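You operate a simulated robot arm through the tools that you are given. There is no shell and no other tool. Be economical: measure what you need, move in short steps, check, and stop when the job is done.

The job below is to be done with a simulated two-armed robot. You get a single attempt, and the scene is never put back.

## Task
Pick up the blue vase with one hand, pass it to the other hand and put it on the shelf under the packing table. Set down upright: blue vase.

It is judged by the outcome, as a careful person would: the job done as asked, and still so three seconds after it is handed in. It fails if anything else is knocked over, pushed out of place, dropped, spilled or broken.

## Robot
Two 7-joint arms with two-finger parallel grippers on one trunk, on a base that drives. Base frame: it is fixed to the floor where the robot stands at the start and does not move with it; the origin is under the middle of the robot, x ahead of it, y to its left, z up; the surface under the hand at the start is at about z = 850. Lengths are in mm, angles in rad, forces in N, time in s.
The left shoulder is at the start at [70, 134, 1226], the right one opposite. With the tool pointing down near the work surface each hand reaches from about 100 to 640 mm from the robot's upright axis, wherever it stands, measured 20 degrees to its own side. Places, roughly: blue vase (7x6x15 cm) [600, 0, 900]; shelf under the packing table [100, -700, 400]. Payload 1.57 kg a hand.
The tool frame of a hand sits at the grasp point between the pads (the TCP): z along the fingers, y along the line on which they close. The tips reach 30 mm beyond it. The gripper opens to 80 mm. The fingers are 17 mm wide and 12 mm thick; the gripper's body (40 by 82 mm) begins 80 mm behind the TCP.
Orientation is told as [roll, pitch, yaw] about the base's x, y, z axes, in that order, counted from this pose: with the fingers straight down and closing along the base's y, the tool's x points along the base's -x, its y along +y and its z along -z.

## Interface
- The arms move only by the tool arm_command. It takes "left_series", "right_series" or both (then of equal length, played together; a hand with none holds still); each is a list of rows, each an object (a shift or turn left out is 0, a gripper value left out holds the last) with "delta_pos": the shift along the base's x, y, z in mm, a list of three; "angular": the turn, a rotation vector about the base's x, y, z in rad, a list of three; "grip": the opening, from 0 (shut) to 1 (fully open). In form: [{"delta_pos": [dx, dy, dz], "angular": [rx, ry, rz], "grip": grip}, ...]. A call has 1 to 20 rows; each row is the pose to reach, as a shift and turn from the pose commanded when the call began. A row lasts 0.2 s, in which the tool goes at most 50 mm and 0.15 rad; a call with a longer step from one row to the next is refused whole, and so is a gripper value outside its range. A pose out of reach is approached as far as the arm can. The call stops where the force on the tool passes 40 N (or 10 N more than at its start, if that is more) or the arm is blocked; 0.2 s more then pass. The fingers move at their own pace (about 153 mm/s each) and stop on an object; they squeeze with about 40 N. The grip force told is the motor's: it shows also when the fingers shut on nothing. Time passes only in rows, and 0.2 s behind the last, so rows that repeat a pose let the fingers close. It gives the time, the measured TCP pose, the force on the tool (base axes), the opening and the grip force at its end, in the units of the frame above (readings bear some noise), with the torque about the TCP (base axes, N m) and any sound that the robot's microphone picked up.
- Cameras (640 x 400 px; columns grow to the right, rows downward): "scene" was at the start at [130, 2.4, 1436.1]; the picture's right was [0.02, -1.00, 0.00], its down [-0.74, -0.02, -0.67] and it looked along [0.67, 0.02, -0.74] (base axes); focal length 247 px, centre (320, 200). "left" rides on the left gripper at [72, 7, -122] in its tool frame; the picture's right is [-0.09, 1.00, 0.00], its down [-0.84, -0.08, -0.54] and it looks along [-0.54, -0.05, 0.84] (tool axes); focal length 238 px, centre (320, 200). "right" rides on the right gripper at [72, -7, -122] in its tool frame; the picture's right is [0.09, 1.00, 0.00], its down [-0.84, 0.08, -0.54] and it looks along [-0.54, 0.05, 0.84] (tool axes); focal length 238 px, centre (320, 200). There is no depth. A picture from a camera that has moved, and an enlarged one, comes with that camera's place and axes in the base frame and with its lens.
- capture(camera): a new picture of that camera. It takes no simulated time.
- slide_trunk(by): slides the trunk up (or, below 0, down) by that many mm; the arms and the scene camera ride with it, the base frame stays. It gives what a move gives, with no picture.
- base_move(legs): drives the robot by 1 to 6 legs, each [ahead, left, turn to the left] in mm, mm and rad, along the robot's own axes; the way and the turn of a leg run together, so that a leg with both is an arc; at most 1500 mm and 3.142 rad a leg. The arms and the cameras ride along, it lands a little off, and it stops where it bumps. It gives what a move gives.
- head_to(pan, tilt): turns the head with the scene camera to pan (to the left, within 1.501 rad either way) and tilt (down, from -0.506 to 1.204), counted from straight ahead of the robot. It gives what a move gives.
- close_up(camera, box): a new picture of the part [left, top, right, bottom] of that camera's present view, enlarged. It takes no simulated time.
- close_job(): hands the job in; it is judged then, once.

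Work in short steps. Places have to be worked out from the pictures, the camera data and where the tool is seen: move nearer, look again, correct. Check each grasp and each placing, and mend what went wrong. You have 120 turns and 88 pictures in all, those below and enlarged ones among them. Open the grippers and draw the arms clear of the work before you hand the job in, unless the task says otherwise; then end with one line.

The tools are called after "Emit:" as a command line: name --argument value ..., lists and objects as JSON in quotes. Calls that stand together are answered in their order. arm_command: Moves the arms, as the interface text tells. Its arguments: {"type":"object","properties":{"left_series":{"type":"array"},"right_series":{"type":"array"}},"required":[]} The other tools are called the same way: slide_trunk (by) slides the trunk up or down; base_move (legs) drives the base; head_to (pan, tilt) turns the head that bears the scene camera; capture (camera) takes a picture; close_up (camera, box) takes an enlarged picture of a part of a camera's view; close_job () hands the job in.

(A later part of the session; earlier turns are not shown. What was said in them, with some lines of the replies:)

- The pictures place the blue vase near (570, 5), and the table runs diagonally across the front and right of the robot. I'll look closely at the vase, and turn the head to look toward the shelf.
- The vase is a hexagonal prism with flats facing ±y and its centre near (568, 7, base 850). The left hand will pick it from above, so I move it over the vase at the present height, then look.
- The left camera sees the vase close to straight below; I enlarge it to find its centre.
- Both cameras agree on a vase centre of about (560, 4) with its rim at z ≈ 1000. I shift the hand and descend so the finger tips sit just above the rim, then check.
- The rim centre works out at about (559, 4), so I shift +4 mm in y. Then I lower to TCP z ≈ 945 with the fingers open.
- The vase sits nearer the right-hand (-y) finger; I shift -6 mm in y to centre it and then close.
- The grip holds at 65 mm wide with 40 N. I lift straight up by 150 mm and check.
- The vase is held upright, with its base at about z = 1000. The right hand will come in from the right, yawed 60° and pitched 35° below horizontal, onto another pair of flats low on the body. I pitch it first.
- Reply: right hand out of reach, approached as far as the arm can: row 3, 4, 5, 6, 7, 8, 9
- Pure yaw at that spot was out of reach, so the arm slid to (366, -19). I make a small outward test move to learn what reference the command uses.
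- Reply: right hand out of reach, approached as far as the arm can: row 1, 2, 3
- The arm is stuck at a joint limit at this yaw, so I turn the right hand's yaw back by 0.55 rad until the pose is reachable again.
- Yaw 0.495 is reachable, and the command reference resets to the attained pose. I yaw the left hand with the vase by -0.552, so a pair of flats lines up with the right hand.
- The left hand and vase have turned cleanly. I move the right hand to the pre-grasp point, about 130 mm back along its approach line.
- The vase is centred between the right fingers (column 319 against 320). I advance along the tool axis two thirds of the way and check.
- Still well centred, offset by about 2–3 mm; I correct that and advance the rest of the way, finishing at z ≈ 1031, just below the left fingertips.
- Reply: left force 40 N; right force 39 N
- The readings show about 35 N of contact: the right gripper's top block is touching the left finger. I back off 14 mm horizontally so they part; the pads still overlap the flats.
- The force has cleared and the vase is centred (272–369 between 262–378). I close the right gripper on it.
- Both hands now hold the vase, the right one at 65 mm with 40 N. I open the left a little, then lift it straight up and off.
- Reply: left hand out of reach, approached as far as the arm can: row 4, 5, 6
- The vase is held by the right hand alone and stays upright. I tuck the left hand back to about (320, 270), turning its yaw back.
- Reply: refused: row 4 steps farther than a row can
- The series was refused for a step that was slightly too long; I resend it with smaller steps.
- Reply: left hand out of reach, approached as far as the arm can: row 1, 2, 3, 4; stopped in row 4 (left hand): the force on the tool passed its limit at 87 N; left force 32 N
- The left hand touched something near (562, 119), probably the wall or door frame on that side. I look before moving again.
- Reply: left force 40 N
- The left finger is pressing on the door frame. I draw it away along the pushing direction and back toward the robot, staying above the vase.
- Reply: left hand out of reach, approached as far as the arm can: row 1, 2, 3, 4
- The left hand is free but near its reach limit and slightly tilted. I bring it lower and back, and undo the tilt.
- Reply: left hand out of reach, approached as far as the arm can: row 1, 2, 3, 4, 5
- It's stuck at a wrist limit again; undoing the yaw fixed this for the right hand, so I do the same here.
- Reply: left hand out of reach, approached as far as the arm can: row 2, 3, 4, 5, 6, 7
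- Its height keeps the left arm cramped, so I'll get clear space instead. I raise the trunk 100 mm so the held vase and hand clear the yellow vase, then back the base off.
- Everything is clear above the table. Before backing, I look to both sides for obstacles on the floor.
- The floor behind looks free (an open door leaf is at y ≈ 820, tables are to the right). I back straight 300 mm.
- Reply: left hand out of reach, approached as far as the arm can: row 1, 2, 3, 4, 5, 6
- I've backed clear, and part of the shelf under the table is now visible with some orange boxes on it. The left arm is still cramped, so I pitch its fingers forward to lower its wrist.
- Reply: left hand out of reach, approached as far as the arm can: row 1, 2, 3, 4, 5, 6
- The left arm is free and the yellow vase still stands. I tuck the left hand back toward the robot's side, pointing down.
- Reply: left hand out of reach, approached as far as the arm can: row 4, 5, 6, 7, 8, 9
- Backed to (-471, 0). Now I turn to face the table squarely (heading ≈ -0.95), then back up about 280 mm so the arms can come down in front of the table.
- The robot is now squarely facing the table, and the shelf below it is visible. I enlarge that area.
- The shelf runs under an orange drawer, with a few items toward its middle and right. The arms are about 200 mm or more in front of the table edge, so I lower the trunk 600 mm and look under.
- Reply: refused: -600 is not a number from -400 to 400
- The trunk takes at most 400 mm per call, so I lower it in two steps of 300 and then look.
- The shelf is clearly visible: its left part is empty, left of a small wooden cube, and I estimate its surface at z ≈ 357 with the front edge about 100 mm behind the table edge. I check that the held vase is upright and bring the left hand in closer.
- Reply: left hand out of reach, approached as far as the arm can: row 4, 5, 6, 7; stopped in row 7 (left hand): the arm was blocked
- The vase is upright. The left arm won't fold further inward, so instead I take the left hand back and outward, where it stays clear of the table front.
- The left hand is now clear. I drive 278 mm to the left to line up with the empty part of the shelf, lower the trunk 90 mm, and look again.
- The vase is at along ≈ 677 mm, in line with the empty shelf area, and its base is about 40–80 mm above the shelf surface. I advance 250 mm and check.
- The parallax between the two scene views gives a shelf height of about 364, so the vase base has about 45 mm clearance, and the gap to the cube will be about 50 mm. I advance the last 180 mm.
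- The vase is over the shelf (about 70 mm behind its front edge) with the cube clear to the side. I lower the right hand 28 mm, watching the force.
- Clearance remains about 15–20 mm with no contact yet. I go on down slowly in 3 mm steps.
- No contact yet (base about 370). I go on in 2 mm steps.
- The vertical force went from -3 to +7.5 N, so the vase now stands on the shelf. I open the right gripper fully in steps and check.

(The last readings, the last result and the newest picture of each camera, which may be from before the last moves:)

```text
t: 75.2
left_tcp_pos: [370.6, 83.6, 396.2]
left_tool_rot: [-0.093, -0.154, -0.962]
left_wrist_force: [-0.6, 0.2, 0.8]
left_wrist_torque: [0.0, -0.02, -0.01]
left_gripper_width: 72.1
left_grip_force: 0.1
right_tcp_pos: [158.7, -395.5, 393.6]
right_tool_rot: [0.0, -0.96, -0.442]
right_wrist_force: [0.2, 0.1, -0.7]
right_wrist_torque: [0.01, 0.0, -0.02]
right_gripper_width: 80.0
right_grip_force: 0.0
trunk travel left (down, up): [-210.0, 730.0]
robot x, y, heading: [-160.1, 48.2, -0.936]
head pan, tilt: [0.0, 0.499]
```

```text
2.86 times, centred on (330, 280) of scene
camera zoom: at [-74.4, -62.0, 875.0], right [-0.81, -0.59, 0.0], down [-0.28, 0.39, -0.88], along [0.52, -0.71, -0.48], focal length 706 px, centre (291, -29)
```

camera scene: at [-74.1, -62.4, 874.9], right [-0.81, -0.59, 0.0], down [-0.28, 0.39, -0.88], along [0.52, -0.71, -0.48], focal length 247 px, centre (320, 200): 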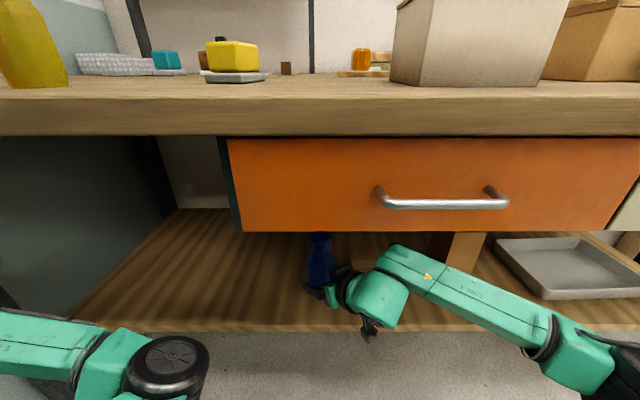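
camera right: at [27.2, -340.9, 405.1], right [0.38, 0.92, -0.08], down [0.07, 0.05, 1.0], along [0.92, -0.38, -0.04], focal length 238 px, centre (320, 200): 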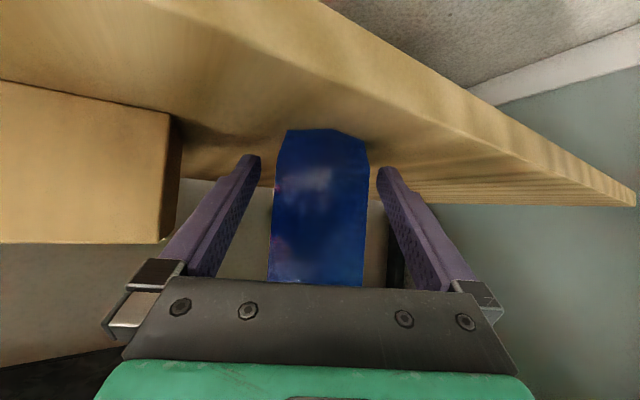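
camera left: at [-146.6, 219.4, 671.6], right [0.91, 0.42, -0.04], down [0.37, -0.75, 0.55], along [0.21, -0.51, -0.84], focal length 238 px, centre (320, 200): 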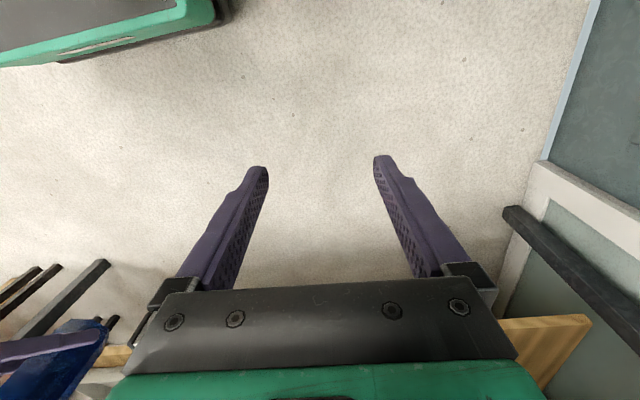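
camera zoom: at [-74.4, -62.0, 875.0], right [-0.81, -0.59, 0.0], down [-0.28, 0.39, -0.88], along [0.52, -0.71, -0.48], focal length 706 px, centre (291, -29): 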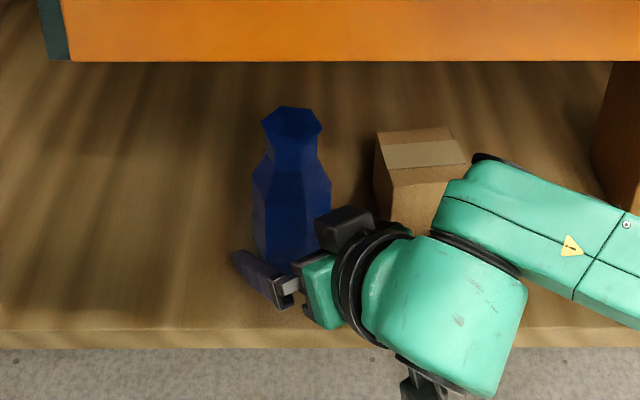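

Released, and the vase stands upright. I withdraw the right hand horizontally along its fingers' direction.

Emit:
arm_command --right_series '[{"delta_pos": [-13.5, 6.4, 2]}, {"delta_pos": [-31, 15, 5]}, {"delta_pos": [-54, 25.6, 10]}, {"delta_pos": [-77, 36, 15]}, {"delta_pos": [-100, 47, 20]}, {"delta_pos": [-100, 47, 20]}]'

Emit:
capture --camera "right"

Emit:
capture --camera "scene"

```text
t: 76.6
left_tcp_pos: [370.0, 84.8, 397.5]
left_tool_rot: [-0.092, -0.154, -0.961]
left_wrist_force: [0.0, 0.0, -0.4]
left_wrist_torque: [0.0, 0.01, 0.04]
left_gripper_width: 72.2
left_grip_force: 0.2
right_tcp_pos: [56.7, -347.8, 415.3]
right_tool_rot: [0.0, -0.959, -0.444]
right_wrist_force: [-0.4, 0.1, 0.3]
right_wrist_torque: [0.0, 0.0, 0.02]
right_gripper_width: 80.2
right_grip_force: 0.1
trunk travel left (down, up): [-210.0, 730.0]
robot x, y, heading: [-165.6, 52.2, -0.939]
head pan, tilt: [0.0, 0.499]
```

```text
25 pictures are left
camera right: at [-73.6, -294.1, 426.1], right [0.38, 0.92, -0.08], down [0.07, 0.05, 1.0], along [0.92, -0.38, -0.04], focal length 238 px, centre (320, 200)
```

right: 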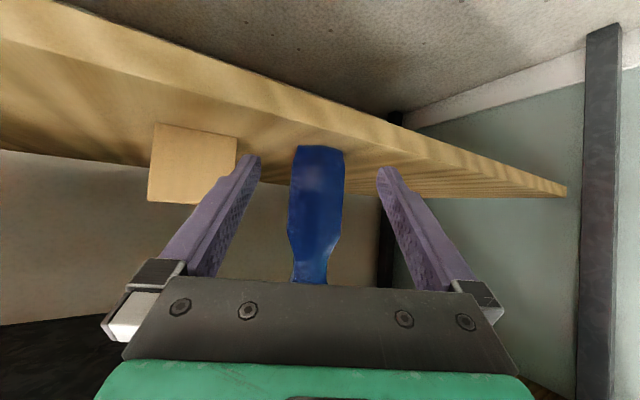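

```text
24 pictures are left
camera scene: at [-74.5, -62.0, 875.0], right [-0.81, -0.59, 0.0], down [-0.28, 0.39, -0.88], along [0.52, -0.71, -0.48], focal length 247 px, centre (320, 200)
```

scene: 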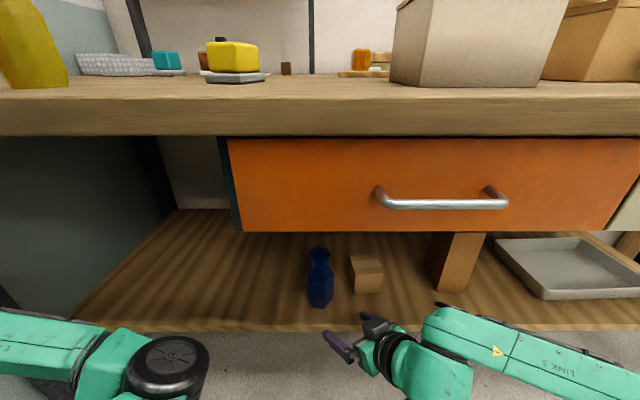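

The vase stands upright on the shelf, well clear of the cube. I open the left gripper fully and back the robot 350 mm away, then take a last look.

Emit:
base_move --legs '[[-350, 0, 0]]'

Emit:
arm_command --left_series '[{"grip": 1}, {"grip": 1}]'

Emit:
capture --camera "scene"

Emit:
close_up --camera "scene" --box '[250, 140, 410, 260]'

```text
t: 78.9
left_tcp_pos: [163.7, 365.2, 396.5]
left_tool_rot: [-0.092, -0.154, -0.963]
left_wrist_force: [0.7, 0.5, 0.1]
left_wrist_torque: [0.02, -0.03, -0.02]
left_gripper_width: 72.1
left_grip_force: 0.1
right_tcp_pos: [-149.7, -67.4, 415.0]
right_tool_rot: [0.0, -0.96, -0.445]
right_wrist_force: [-0.2, 0.1, 0.3]
right_wrist_torque: [0.0, 0.01, 0.0]
right_gripper_width: 80.0
right_grip_force: 0.1
trunk travel left (down, up): [-210.0, 730.0]
robot x, y, heading: [-363.6, 335.2, -0.942]
head pan, tilt: [0.0, 0.499]
```

```text
t: 79.5
left_tcp_pos: [163.9, 364.7, 397.3]
left_tool_rot: [-0.092, -0.155, -0.962]
left_wrist_force: [-0.1, -0.5, 0.2]
left_wrist_torque: [0.0, 0.02, 0.0]
left_gripper_width: 80.2
left_grip_force: 0.1
right_tcp_pos: [-149.4, -67.3, 414.9]
right_tool_rot: [0.0, -0.958, -0.444]
right_wrist_force: [0.1, -0.1, -0.5]
right_wrist_torque: [-0.02, 0.02, -0.02]
right_gripper_width: 80.1
right_grip_force: 0.0
trunk travel left (down, up): [-210.0, 730.0]
robot x, y, heading: [-366.5, 335.9, -0.939]
head pan, tilt: [0.0, 0.499]
```

```text
23 pictures are left
camera scene: at [-280.9, 220.3, 875.0], right [-0.81, -0.59, 0.0], down [-0.28, 0.39, -0.88], along [0.52, -0.71, -0.48], focal length 247 px, centre (320, 200)
```

scene: 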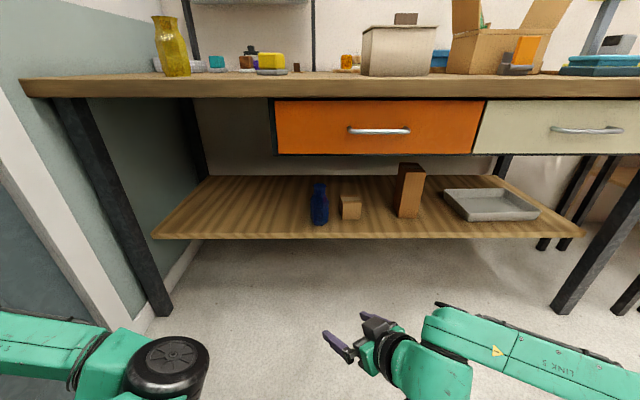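

```text
3.33 times, centred on (330, 200) of scene
camera zoom: at [-280.9, 220.3, 875.0], right [-0.81, -0.59, 0.0], down [-0.28, 0.39, -0.88], along [0.52, -0.71, -0.48], focal length 824 px, centre (287, 200)
```

zoom: 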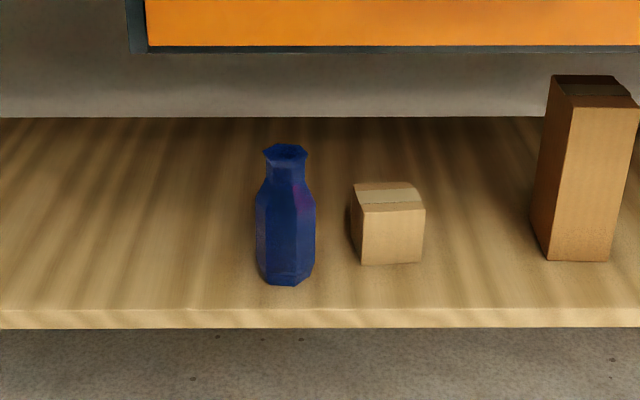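

The blue vase stands upright on the shelf, everything in view is undisturbed, and both grippers are open and clear. I hand the job in.

Emit:
close_job

```text
The job is handed in.
```

I picked up the blue vase with the left hand, passed it to the right hand and set it upright on the shelf under the packing table. On the way the left hand pressed briefly against the door frame (87 N at most), but nothing I could see was knocked over or moved.
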